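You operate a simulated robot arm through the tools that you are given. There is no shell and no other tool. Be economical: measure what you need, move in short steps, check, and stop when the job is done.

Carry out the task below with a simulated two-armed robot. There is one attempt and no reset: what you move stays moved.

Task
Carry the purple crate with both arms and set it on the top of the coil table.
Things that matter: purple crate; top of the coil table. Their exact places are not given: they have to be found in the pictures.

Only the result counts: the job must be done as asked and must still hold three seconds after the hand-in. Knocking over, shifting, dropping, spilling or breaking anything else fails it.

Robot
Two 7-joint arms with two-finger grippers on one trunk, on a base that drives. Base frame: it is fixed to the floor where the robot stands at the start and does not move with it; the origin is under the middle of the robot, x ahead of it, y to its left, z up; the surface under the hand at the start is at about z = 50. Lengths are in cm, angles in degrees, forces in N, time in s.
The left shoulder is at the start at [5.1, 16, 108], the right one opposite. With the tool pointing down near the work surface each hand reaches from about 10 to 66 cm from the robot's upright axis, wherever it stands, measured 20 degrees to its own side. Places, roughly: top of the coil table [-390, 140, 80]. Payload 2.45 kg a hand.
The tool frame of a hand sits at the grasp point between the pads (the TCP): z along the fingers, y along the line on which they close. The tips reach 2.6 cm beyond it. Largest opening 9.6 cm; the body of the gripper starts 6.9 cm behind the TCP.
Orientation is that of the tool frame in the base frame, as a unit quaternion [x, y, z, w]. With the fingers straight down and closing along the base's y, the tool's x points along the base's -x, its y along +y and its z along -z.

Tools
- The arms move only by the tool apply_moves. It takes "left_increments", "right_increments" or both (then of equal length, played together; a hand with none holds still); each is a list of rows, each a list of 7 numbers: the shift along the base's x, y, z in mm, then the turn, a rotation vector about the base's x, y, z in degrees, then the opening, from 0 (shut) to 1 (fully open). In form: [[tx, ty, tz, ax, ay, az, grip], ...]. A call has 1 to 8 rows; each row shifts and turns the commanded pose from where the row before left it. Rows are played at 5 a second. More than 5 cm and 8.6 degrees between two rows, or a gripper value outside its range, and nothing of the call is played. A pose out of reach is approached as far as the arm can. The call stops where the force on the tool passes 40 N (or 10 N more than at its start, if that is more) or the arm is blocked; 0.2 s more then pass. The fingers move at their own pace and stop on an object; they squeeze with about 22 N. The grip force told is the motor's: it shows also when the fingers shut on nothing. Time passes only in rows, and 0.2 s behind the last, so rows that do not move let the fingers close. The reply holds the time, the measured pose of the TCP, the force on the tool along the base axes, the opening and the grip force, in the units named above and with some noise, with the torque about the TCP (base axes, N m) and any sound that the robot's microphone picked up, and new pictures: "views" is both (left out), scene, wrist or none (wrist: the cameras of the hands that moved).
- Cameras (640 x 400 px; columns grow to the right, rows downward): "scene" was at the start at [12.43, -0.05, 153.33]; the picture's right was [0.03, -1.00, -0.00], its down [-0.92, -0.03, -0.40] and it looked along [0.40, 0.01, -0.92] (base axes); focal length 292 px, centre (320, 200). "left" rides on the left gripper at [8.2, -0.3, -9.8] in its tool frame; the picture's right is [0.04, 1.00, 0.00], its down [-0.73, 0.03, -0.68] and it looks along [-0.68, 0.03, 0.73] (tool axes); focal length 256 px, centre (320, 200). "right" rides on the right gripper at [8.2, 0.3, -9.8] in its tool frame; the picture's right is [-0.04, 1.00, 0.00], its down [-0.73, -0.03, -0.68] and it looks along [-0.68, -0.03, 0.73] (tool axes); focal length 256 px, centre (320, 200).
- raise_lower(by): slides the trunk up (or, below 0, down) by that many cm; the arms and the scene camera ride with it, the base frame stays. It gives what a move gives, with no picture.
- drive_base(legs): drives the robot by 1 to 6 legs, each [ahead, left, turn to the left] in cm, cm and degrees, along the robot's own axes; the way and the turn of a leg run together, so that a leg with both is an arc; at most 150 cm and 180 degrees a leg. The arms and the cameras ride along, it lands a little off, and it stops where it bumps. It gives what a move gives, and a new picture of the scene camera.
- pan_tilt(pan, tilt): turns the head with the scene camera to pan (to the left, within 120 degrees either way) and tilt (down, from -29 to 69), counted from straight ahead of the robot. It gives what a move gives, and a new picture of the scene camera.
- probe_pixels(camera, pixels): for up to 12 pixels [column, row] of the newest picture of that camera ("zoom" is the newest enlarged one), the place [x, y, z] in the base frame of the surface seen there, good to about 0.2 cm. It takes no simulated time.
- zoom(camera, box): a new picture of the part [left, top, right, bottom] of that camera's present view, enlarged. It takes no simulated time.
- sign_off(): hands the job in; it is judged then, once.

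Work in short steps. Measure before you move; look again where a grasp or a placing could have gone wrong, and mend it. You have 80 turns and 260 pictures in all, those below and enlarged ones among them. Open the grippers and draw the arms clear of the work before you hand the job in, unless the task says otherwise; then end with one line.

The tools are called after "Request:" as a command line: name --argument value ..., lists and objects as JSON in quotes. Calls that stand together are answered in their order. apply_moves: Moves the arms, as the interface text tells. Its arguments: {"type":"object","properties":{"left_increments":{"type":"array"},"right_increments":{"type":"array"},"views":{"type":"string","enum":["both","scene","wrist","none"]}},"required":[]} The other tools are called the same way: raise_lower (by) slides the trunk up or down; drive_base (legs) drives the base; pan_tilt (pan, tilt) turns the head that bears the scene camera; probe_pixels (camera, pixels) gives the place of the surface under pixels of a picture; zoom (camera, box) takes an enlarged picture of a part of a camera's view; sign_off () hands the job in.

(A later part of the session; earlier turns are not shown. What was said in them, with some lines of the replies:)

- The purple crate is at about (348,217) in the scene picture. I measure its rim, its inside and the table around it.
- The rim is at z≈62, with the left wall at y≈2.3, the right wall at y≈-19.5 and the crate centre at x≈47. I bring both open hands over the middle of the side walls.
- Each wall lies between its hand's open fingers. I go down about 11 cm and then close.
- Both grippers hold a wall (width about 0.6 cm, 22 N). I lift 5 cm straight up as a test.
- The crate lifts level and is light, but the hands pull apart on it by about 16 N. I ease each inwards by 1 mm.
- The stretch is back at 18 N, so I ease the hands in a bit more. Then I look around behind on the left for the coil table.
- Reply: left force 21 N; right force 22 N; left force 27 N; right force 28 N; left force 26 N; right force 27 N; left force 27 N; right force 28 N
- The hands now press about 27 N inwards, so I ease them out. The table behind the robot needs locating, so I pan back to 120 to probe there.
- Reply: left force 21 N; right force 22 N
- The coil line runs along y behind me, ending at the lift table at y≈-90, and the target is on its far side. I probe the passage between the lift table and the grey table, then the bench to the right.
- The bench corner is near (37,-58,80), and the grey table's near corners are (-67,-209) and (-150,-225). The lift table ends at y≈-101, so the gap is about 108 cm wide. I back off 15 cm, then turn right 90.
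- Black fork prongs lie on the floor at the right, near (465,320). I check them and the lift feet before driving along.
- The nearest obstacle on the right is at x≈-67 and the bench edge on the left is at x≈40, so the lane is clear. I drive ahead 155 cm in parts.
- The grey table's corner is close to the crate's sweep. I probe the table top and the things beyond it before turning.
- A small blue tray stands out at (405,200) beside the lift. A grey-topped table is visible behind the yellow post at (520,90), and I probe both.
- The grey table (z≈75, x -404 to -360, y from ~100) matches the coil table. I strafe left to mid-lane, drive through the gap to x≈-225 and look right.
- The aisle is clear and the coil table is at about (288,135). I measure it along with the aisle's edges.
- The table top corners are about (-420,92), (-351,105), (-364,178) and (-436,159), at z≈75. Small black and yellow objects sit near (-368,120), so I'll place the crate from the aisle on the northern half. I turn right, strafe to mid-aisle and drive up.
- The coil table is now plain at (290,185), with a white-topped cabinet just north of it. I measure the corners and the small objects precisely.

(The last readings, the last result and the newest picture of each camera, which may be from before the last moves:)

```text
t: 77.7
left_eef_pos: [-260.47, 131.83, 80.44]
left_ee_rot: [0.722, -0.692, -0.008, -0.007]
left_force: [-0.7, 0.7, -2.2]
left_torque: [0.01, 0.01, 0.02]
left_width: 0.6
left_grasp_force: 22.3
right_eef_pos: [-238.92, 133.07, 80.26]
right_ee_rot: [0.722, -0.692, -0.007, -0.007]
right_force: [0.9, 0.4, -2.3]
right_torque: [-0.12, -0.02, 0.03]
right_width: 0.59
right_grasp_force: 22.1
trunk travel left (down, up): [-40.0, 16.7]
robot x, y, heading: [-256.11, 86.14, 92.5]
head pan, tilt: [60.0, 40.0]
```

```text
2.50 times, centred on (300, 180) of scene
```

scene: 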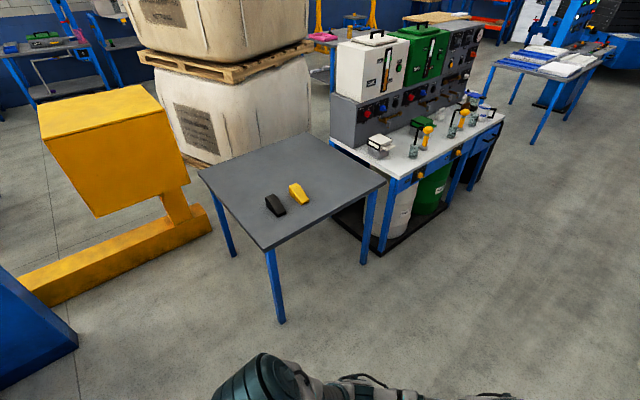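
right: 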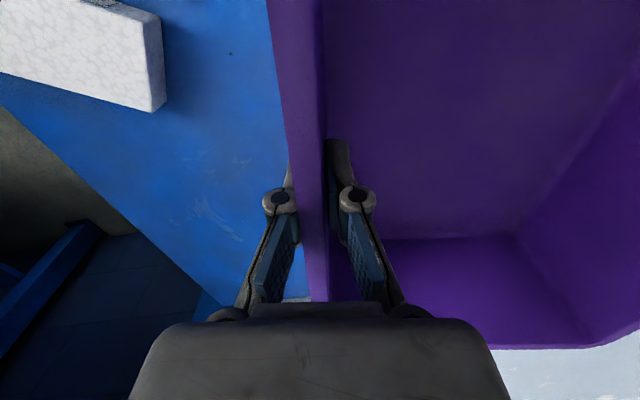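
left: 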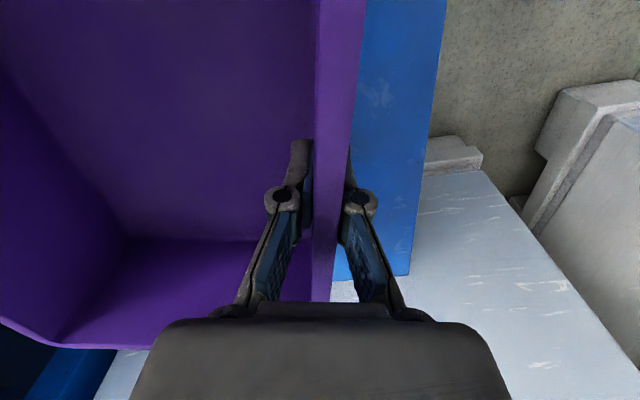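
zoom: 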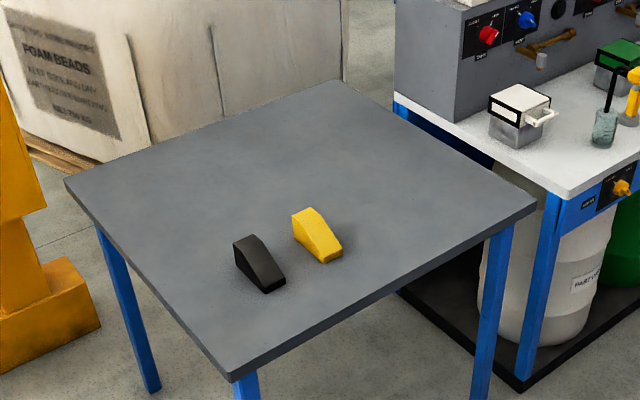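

In table terms the free strip is the north part, beyond the yellow block, and the heading square to the east edge is about 191. I raise the trunk 9 cm, turn left 98, then strafe right 85 while still well clear of the table.

Request:
raise_lower --by 9

Request:
drive_base --legs '[[0, 0, 49], [0, 0, 49.4], [0, -85, 0]]'

Request:
pan_tilt --pan 0 --tilt 50

```text
t: 78.9
left_eef_pos: [-260.42, 131.76, 89.42]
left_ee_rot: [0.723, -0.691, -0.007, -0.005]
left_force: [0.1, 0.9, -2.7]
left_torque: [-0.08, -0.03, 0.04]
left_width: 0.57
left_grasp_force: 22.3
right_eef_pos: [-238.98, 132.98, 89.22]
right_ee_rot: [0.722, -0.692, -0.006, -0.007]
right_force: [0.1, -0.7, -2.4]
right_torque: [0.02, 0.04, 0.06]
right_width: 0.58
right_grasp_force: 22.1
trunk travel left (down, up): [-49.0, 7.7]
robot x, y, heading: [-256.11, 86.65, 92.5]
head pan, tilt: [60.0, 40.0]
```

```text
t: 87.9
left_eef_pos: [-315.03, 161.3, 89.36]
left_ee_rot: [0.996, 0.085, -0.01, 0.001]
left_force: [1.4, -0.7, -3.2]
left_torque: [-0.06, 0.02, 0.0]
left_width: 0.6
left_grasp_force: 22.3
right_eef_pos: [-318.96, 182.36, 89.17]
right_ee_rot: [0.996, 0.084, -0.009, 0.001]
right_force: [-0.6, 1.2, -1.9]
right_torque: [0.02, -0.05, 0.07]
right_width: 0.59
right_grasp_force: 22.5
trunk travel left (down, up): [-49.0, 7.7]
robot x, y, heading: [-270.4, 170.48, -170.5]
head pan, tilt: [60.0, 40.0]
```

scene: 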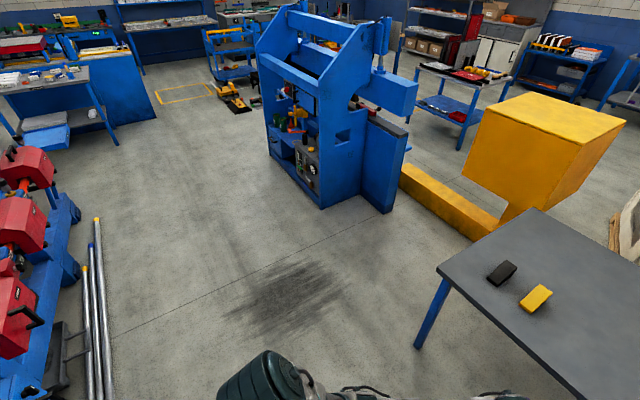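

```text
t: 89.2
left_eef_pos: [-314.71, 161.42, 89.63]
left_ee_rot: [0.996, 0.083, -0.01, 0.002]
left_force: [0.4, 0.7, -2.8]
left_torque: [-0.01, -0.06, 0.03]
left_width: 0.6
left_grasp_force: 21.7
right_eef_pos: [-318.71, 182.33, 89.46]
right_ee_rot: [0.996, 0.085, -0.01, 0.001]
right_force: [0.9, -0.1, -2.3]
right_torque: [0.0, -0.04, 0.05]
right_width: 0.6
right_grasp_force: 22.1
trunk travel left (down, up): [-49.0, 7.7]
robot x, y, heading: [-270.34, 171.0, -170.5]
head pan, tilt: [0.0, 50.0]
```

scene: 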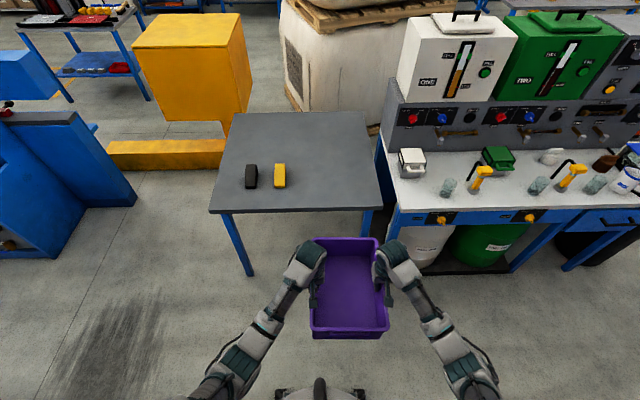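

The crate lines up with the free strip at the right of the table. I probe the base's front casters at (282,393) and (358,393) for its extent, strafe left 3 and advance 40.

Request:
probe_pixels --camera "scene" --pixels '[[280, 392], [320, 385], [358, 393], [372, 232], [375, 205], [243, 270], [348, 326], [412, 160]]'

Request:
drive_base --legs '[[0, 3, 1], [40, 0, 0]]'

```text
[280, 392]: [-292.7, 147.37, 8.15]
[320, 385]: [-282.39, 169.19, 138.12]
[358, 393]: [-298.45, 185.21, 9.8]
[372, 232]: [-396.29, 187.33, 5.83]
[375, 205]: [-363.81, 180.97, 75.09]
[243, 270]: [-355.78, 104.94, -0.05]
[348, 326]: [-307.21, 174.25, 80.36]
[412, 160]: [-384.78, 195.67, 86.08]
```

```text
t: 92.1
left_eef_pos: [-353.93, 151.75, 89.53]
left_ee_rot: [0.995, 0.095, -0.01, 0.009]
left_force: [-1.0, 0.6, -2.9]
left_torque: [-0.03, -0.31, 0.13]
left_width: 0.58
left_grasp_force: 21.6
right_eef_pos: [-358.24, 172.65, 89.09]
right_ee_rot: [0.996, 0.094, -0.01, 0.007]
right_force: [1.1, 2.8, -2.6]
right_torque: [-0.11, 0.27, 0.16]
right_width: 0.57
right_grasp_force: 22.0
trunk travel left (down, up): [-49.0, 7.7]
robot x, y, heading: [-309.49, 161.05, -169.0]
head pan, tilt: [0.0, 50.0]
```

scene: 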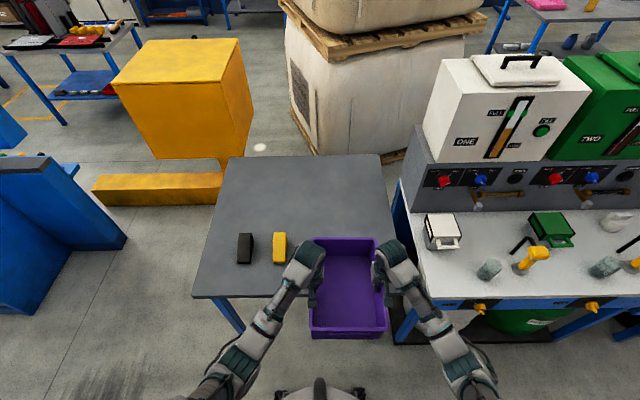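

The base front is about 28 cm ahead of its axis, so I can go about 16 cm more. First I check the cabinet's floor tray near (395,343).

Request:
probe_pixels --camera "scene" --pixels '[[394, 343], [400, 338], [450, 341], [406, 325], [365, 393], [277, 250], [285, 262], [350, 330]]'

```text
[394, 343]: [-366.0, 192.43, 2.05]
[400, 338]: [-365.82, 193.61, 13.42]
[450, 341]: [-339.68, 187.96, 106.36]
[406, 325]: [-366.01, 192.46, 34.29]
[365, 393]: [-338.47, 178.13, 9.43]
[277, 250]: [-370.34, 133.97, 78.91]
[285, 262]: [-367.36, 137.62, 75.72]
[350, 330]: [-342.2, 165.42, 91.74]
```

The tray corner (-366,192) stays clear of the base. I advance 16 cm.

Request:
drive_base --legs '[[16, 0, 0]]'

```text
t: 93.5
left_eef_pos: [-369.0, 145.99, 89.74]
left_ee_rot: [0.995, 0.094, -0.013, -0.005]
left_force: [-0.7, -0.4, -3.4]
left_torque: [0.06, -0.18, 0.06]
left_width: 0.57
left_grasp_force: 21.7
right_eef_pos: [-373.43, 167.08, 89.8]
right_ee_rot: [0.995, 0.095, -0.012, -0.006]
right_force: [0.2, -0.3, -1.7]
right_torque: [-0.02, 0.1, 0.2]
right_width: 0.59
right_grasp_force: 21.8
trunk travel left (down, up): [-49.0, 7.7]
robot x, y, heading: [-325.65, 157.72, -169.2]
head pan, tilt: [0.0, 50.0]
```

scene: 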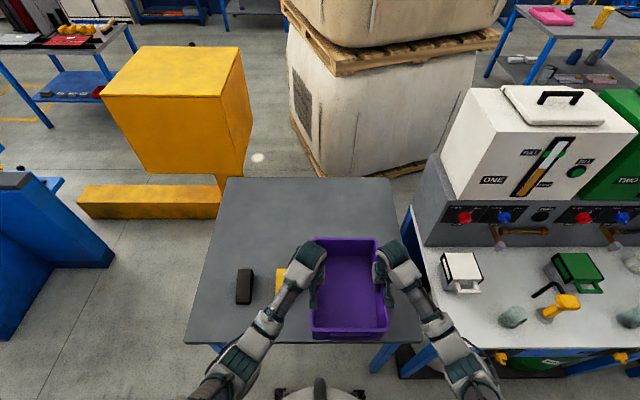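

The crate is over the table with its centre about 12 cm inside the edge. I extend both arms about 8.5 cm further in and 2 cm away from the yellow block.

Request:
apply_moves --left_increments '[[-17.5, 0.8, 0, 0, 0, 0, 0], [-17.5, 0.8, 0, 0, 0, 0, 0], [-17.5, 0.8, 0, 0, 0, 0, 0], [-17.5, 0.8, 0, 0, 0, 0, 0], [-17, 0.8, 0, 0, 0, 0, 0], [0, 0, 0, 0, 0, 0, 0]]' --right_increments '[[-17.5, 0.8, 0, 0, 0, 0, 0], [-17.5, 0.8, 0, 0, 0, 0, 0], [-17.5, 0.8, 0, 0, 0, 0, 0], [-17.5, 0.8, 0, 0, 0, 0, 0], [-17, 0.8, 0, 0, 0, 0, 0], [0, 0, 0, 0, 0, 0, 0]]'

```text
t: 94.9
left_eef_pos: [-378.11, 147.89, 89.88]
left_ee_rot: [0.995, 0.094, -0.012, 0.004]
left_force: [0.7, -2.2, -2.6]
left_torque: [-0.06, 0.26, -0.01]
left_width: 0.61
left_grasp_force: 22.1
right_eef_pos: [-382.56, 169.03, 89.58]
right_ee_rot: [0.995, 0.094, -0.012, 0.001]
right_force: [0.7, 1.0, -2.8]
right_torque: [0.13, -0.34, 0.08]
right_width: 0.6
right_grasp_force: 22.5
trunk travel left (down, up): [-49.0, 7.7]
robot x, y, heading: [-325.45, 157.61, -168.8]
head pan, tilt: [0.0, 50.0]
```

scene: 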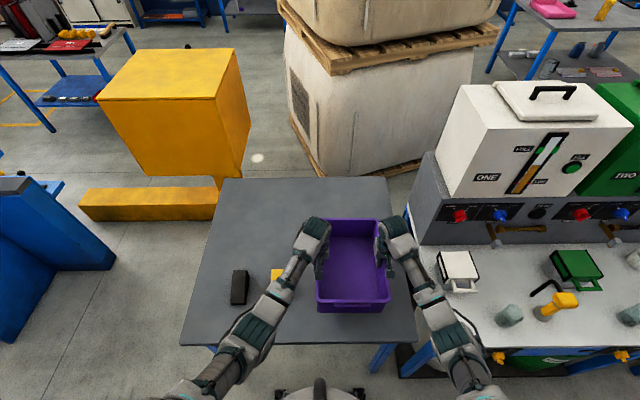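
right: 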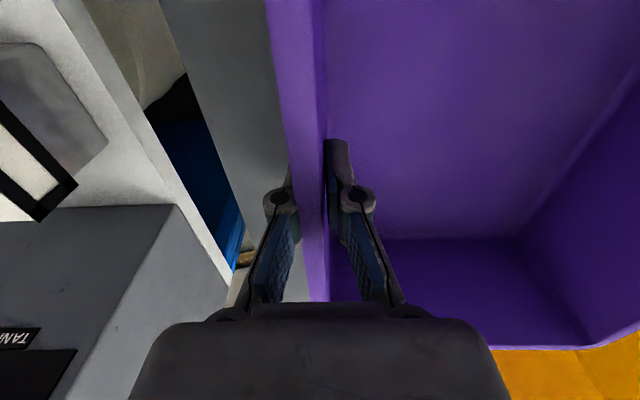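
left: 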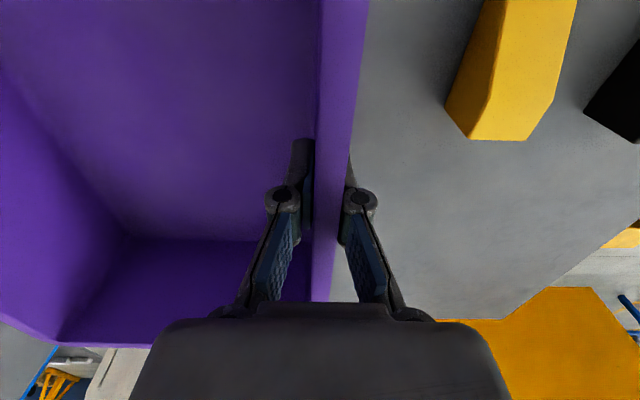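

The crate hangs centred over the free strip, with its bottom about 5 cm above the top. I check the rim height, then lower 4 cm.

Request:
probe_pixels --camera "scene" --pixels '[[350, 222], [350, 302], [350, 260], [322, 285], [385, 285], [277, 272], [410, 335]]'

Request:
apply_moves --left_increments '[[0, 0, -15, 0, 0, 0, 0], [0, 0, -15, 0, 0, 0, 0], [0, 0, -10, 0, 0, 0, 0], [0, 0, 0, 0, 0, 0, 0]]' --right_increments '[[0, 0, -15, 0, 0, 0, 0], [0, 0, -15, 0, 0, 0, 0], [0, 0, -10, 0, 0, 0, 0], [0, 0, 0, 0, 0, 0, 0]]' --views "scene"

```text
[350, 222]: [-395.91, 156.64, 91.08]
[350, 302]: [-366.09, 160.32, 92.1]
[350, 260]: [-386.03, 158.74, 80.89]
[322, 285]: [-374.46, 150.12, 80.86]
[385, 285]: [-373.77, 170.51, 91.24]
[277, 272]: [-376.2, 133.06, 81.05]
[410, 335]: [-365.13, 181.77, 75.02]
```

```text
t: 95.9
left_eef_pos: [-378.0, 147.54, 85.92]
left_ee_rot: [0.995, 0.095, -0.012, 0.001]
left_force: [0.1, -2.6, -2.9]
left_torque: [0.0, -0.07, -0.02]
left_width: 0.62
left_grasp_force: 22.0
right_eef_pos: [-382.36, 168.63, 85.66]
right_ee_rot: [0.996, 0.094, -0.012, -0.001]
right_force: [-0.6, 2.4, -2.8]
right_torque: [0.05, 0.08, 0.09]
right_width: 0.6
right_grasp_force: 22.4
trunk travel left (down, up): [-49.0, 7.7]
robot x, y, heading: [-325.33, 157.23, -169.1]
head pan, tilt: [0.0, 50.0]
```

scene: 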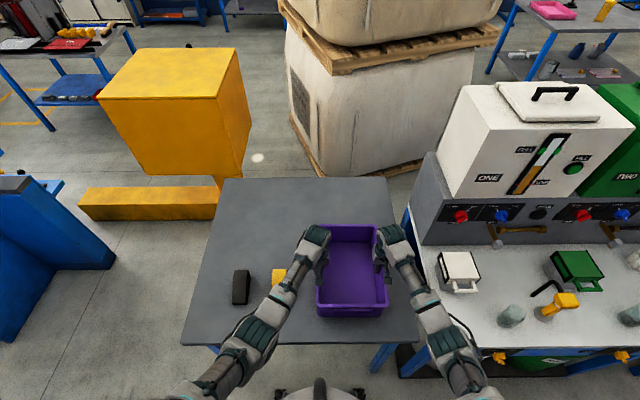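

The bottom is about 1.2 cm above the top. I lower in small steps, watching the force.

Request:
apply_moves --left_increments '[[0, 0, -4, 0, 0, 0, 0], [0, 0, -3, 0, 0, 0, 0], [0, 0, -2, 0, 0, 0, 0], [0, 0, -2, 0, 0, 0, 0], [0, 0, -1, 0, 0, 0, 0], [0, 0, 0, 0, 0, 0, 0]]' --right_increments '[[0, 0, -4, 0, 0, 0, 0], [0, 0, -3, 0, 0, 0, 0], [0, 0, -2, 0, 0, 0, 0], [0, 0, -2, 0, 0, 0, 0], [0, 0, -1, 0, 0, 0, 0], [0, 0, 0, 0, 0, 0, 0]]' --views "scene"

```text
t: 97.3
left_eef_pos: [-377.93, 147.29, 84.6]
left_ee_rot: [0.995, 0.096, -0.013, 0.002]
left_force: [-0.6, -7.2, -0.6]
left_torque: [-0.07, -0.7, -0.05]
left_width: 0.6
left_grasp_force: 22.0
right_eef_pos: [-382.31, 168.5, 84.51]
right_ee_rot: [0.995, 0.094, -0.013, -0.001]
right_force: [-1.8, 4.1, 8.5]
right_torque: [0.29, -0.65, 0.0]
right_width: 0.57
right_grasp_force: 22.4
trunk travel left (down, up): [-49.0, 7.7]
robot x, y, heading: [-325.82, 157.36, -169.3]
head pan, tilt: [0.0, 50.0]
```

scene: 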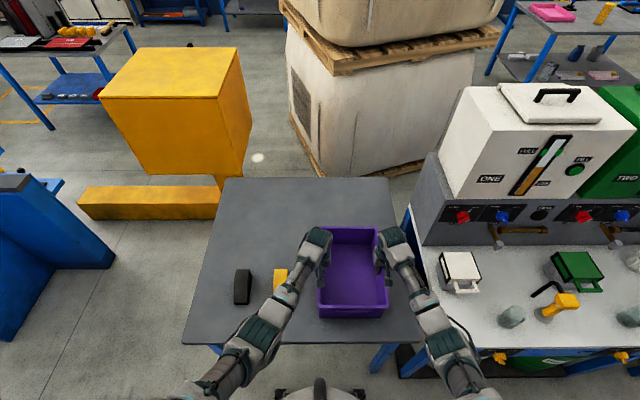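

Contact shows on the right (8.5 N up). I lower 1 mm more on the left, open halfway and look.

Request:
apply_moves --left_increments '[[0, 0, -1.5, 0, 0, 0, 0], [0, 0, 0, 0, 0, 0, 0], [0, 0, 0, 0, 0, 0, 0.4], [0, 0, 0, 0, 0, 0, 0.4], [0, 0, 0, 0, 0, 0, 0.4]]' --right_increments '[[0, 0, -0.5, 0, 0, 0, 0], [0, 0, 0, 0, 0, 0, 0], [0, 0, 0, 0, 0, 0, 0.4], [0, 0, 0, 0, 0, 0, 0.4], [0, 0, 0, 0, 0, 0, 0.4]]'

```text
t: 98.5
left_eef_pos: [-377.89, 147.47, 84.4]
left_ee_rot: [0.995, 0.096, -0.012, 0.001]
left_force: [-0.2, 0.5, 0.4]
left_torque: [-0.01, 0.0, -0.02]
left_width: 3.83
left_grasp_force: 0.0
right_eef_pos: [-382.27, 168.62, 84.34]
right_ee_rot: [0.995, 0.094, -0.013, 0.0]
right_force: [-0.2, 0.3, 0.0]
right_torque: [-0.03, 0.01, -0.02]
right_width: 3.83
right_grasp_force: 0.1
trunk travel left (down, up): [-49.0, 7.7]
robot x, y, heading: [-325.37, 157.68, -169.5]
head pan, tilt: [0.0, 50.0]
```

scene: 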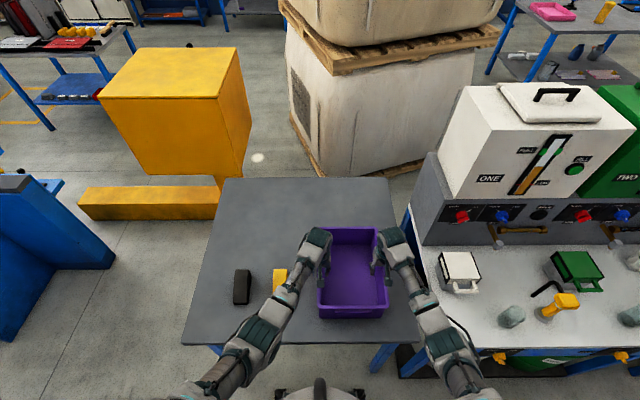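
right: 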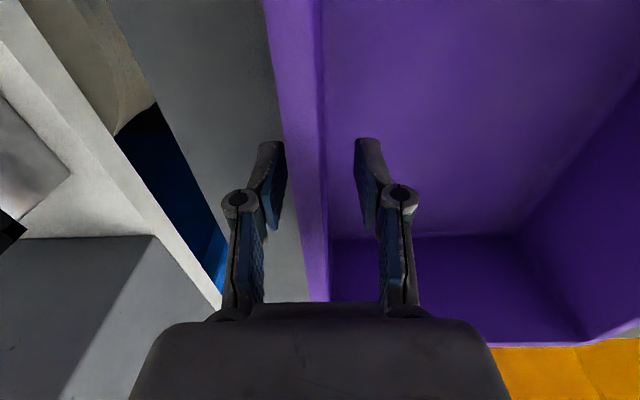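
left: 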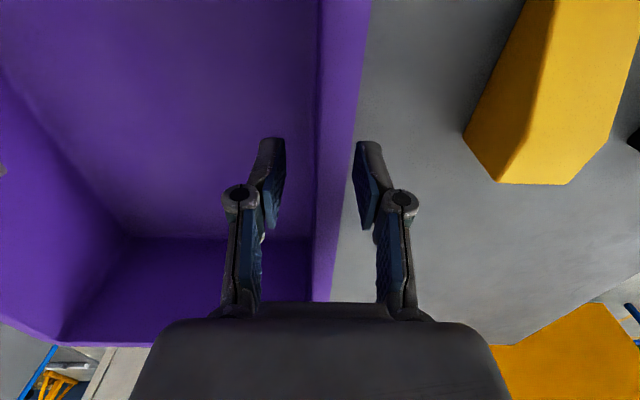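

Both hands are free and the wall stands between the open fingers. I rise straight up 14 cm.

Request:
apply_moves --left_increments '[[0, 0, 10, 0, 0, 0, 0.4], [0, 0, 20, 0, 0, 0, 0.4], [0, 0, 35, 0, 0, 0, 0.4], [0, 0, 40, 0, 0, 0, 0.4], [0, 0, 40, 0, 0, 0, 0.4]]' --right_increments '[[0, 0, 10, 0, 0, 0, 0.4], [0, 0, 20, 0, 0, 0, 0.4], [0, 0, 35, 0, 0, 0, 0.4], [0, 0, 40, 0, 0, 0, 0.4], [0, 0, 40, 0, 0, 0, 0.4]]'

```text
t: 99.7
left_eef_pos: [-378.19, 147.71, 98.74]
left_ee_rot: [0.995, 0.095, -0.012, 0.001]
left_force: [0.4, 0.3, -0.1]
left_torque: [0.01, 0.0, -0.01]
left_width: 3.84
left_grasp_force: 0.1
right_eef_pos: [-382.4, 168.44, 98.56]
right_ee_rot: [0.996, 0.094, -0.012, -0.001]
right_force: [-0.2, -0.2, -0.9]
right_torque: [-0.01, 0.0, 0.01]
right_width: 3.86
right_grasp_force: 0.0
trunk travel left (down, up): [-49.0, 7.7]
robot x, y, heading: [-325.56, 157.96, -169.1]
head pan, tilt: [0.0, 50.0]
```

scene: 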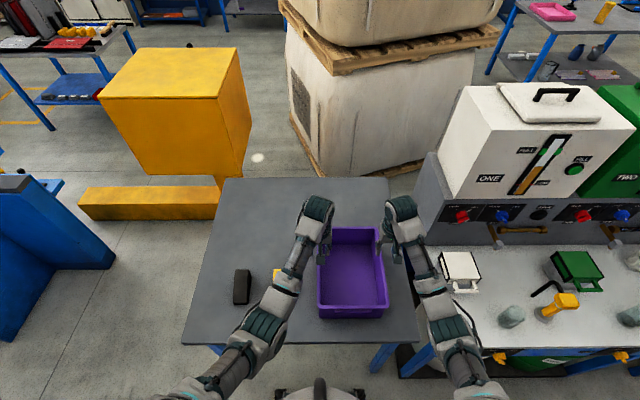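
right: 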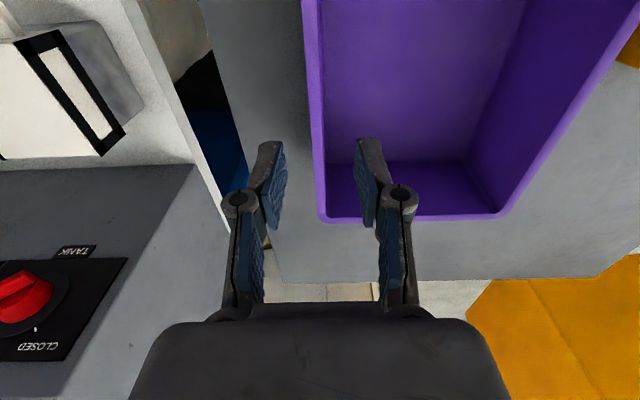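
left: 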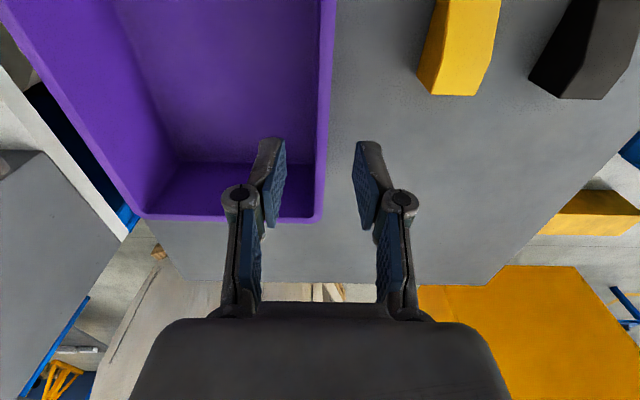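

The hands are above the rim (tips at 96, rim about 87) and the crate stands flat. I open fully and back away 35 cm.

Request:
apply_moves --left_increments '[[0, 0, 30, 0, 0, 0, 0.8], [0, 0, 0, 0, 0, 0, 1]]' --right_increments '[[0, 0, 30, 0, 0, 0, 0.8], [0, 0, 0, 0, 0, 0, 1]]' --views "none"

Request:
drive_base --legs '[[-35, 0, 0]]'

Request:
zoom --camera "scene" --box '[160, 80, 480, 300]'

```text
t: 100.3
left_eef_pos: [-378.28, 147.61, 101.6]
left_ee_rot: [0.995, 0.097, -0.012, 0.001]
left_force: [-0.6, 0.0, -1.2]
left_torque: [-0.02, 0.02, -0.03]
left_width: 9.6
left_grasp_force: 0.1
right_eef_pos: [-382.39, 168.31, 101.62]
right_ee_rot: [0.995, 0.094, -0.012, -0.001]
right_force: [0.1, 0.5, -0.1]
right_torque: [0.0, -0.03, -0.01]
right_width: 9.6
right_grasp_force: 0.0
trunk travel left (down, up): [-49.0, 7.7]
robot x, y, heading: [-325.55, 157.55, -169.3]
head pan, tilt: [0.0, 50.0]
```

```text
t: 102.6
left_eef_pos: [-343.65, 154.3, 101.67]
left_ee_rot: [0.995, 0.096, -0.012, 0.002]
left_force: [0.6, -0.1, 0.2]
left_torque: [0.02, 0.0, -0.01]
left_width: 9.6
left_grasp_force: 0.1
right_eef_pos: [-348.0, 175.17, 101.53]
right_ee_rot: [0.995, 0.095, -0.012, 0.0]
right_force: [-0.3, -0.5, -0.5]
right_torque: [0.02, 0.0, -0.02]
right_width: 9.59
right_grasp_force: 0.1
trunk travel left (down, up): [-49.0, 7.7]
robot x, y, heading: [-290.91, 164.31, -169.1]
head pan, tilt: [0.0, 50.0]
```

scene: 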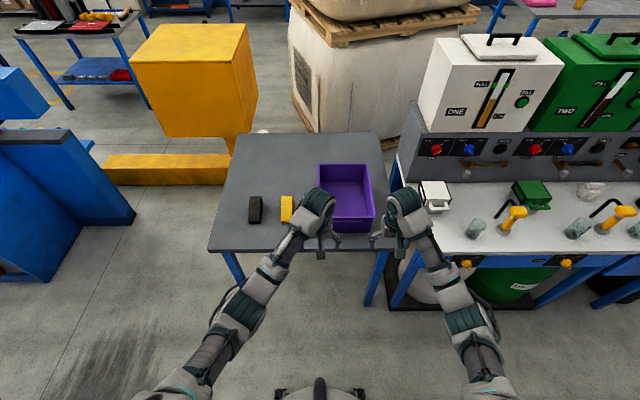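

```text
1.82 times, centred on (320, 190) of scene
```

zoom: 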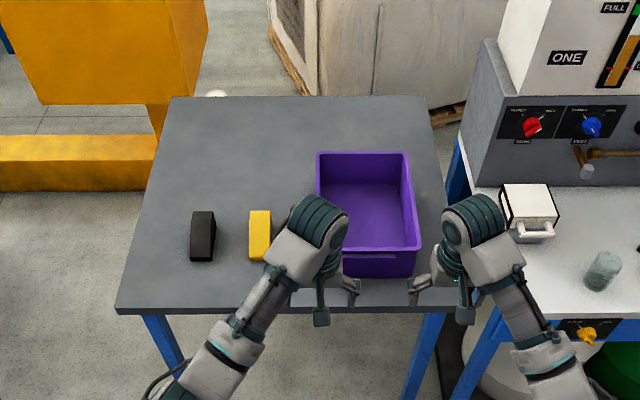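

The crate stands flat on the table, and the black and yellow blocks are where they were. I back off another 20 cm and hand in.

Request:
drive_base --legs '[[-20, 0, 0]]'

Request:
sign_off

```text
t: 104.2
left_eef_pos: [-323.42, 157.82, 101.81]
left_ee_rot: [0.995, 0.098, -0.013, 0.002]
left_force: [0.0, -0.2, 0.4]
left_torque: [-0.01, -0.01, -0.03]
left_width: 9.62
left_grasp_force: 0.0
right_eef_pos: [-327.88, 178.76, 101.64]
right_ee_rot: [0.995, 0.097, -0.014, -0.001]
right_force: [-0.6, -0.8, 0.1]
right_torque: [0.01, 0.02, -0.01]
right_width: 9.59
right_grasp_force: 0.1
trunk travel left (down, up): [-49.0, 7.7]
robot x, y, heading: [-271.06, 168.28, -168.7]
head pan, tilt: [0.0, 50.0]
```

scene: 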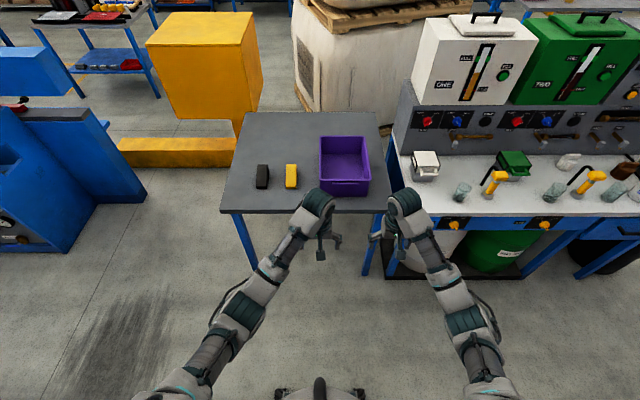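

```text
The job is handed in.
```

The purple crate was carried with both arms and stands flat on top of the grey table nearest the given spot (its top is at z≈75, not 80), which I took to be the coil table; nothing else appears moved, and the job is handed in with the grippers open and the arms clear.
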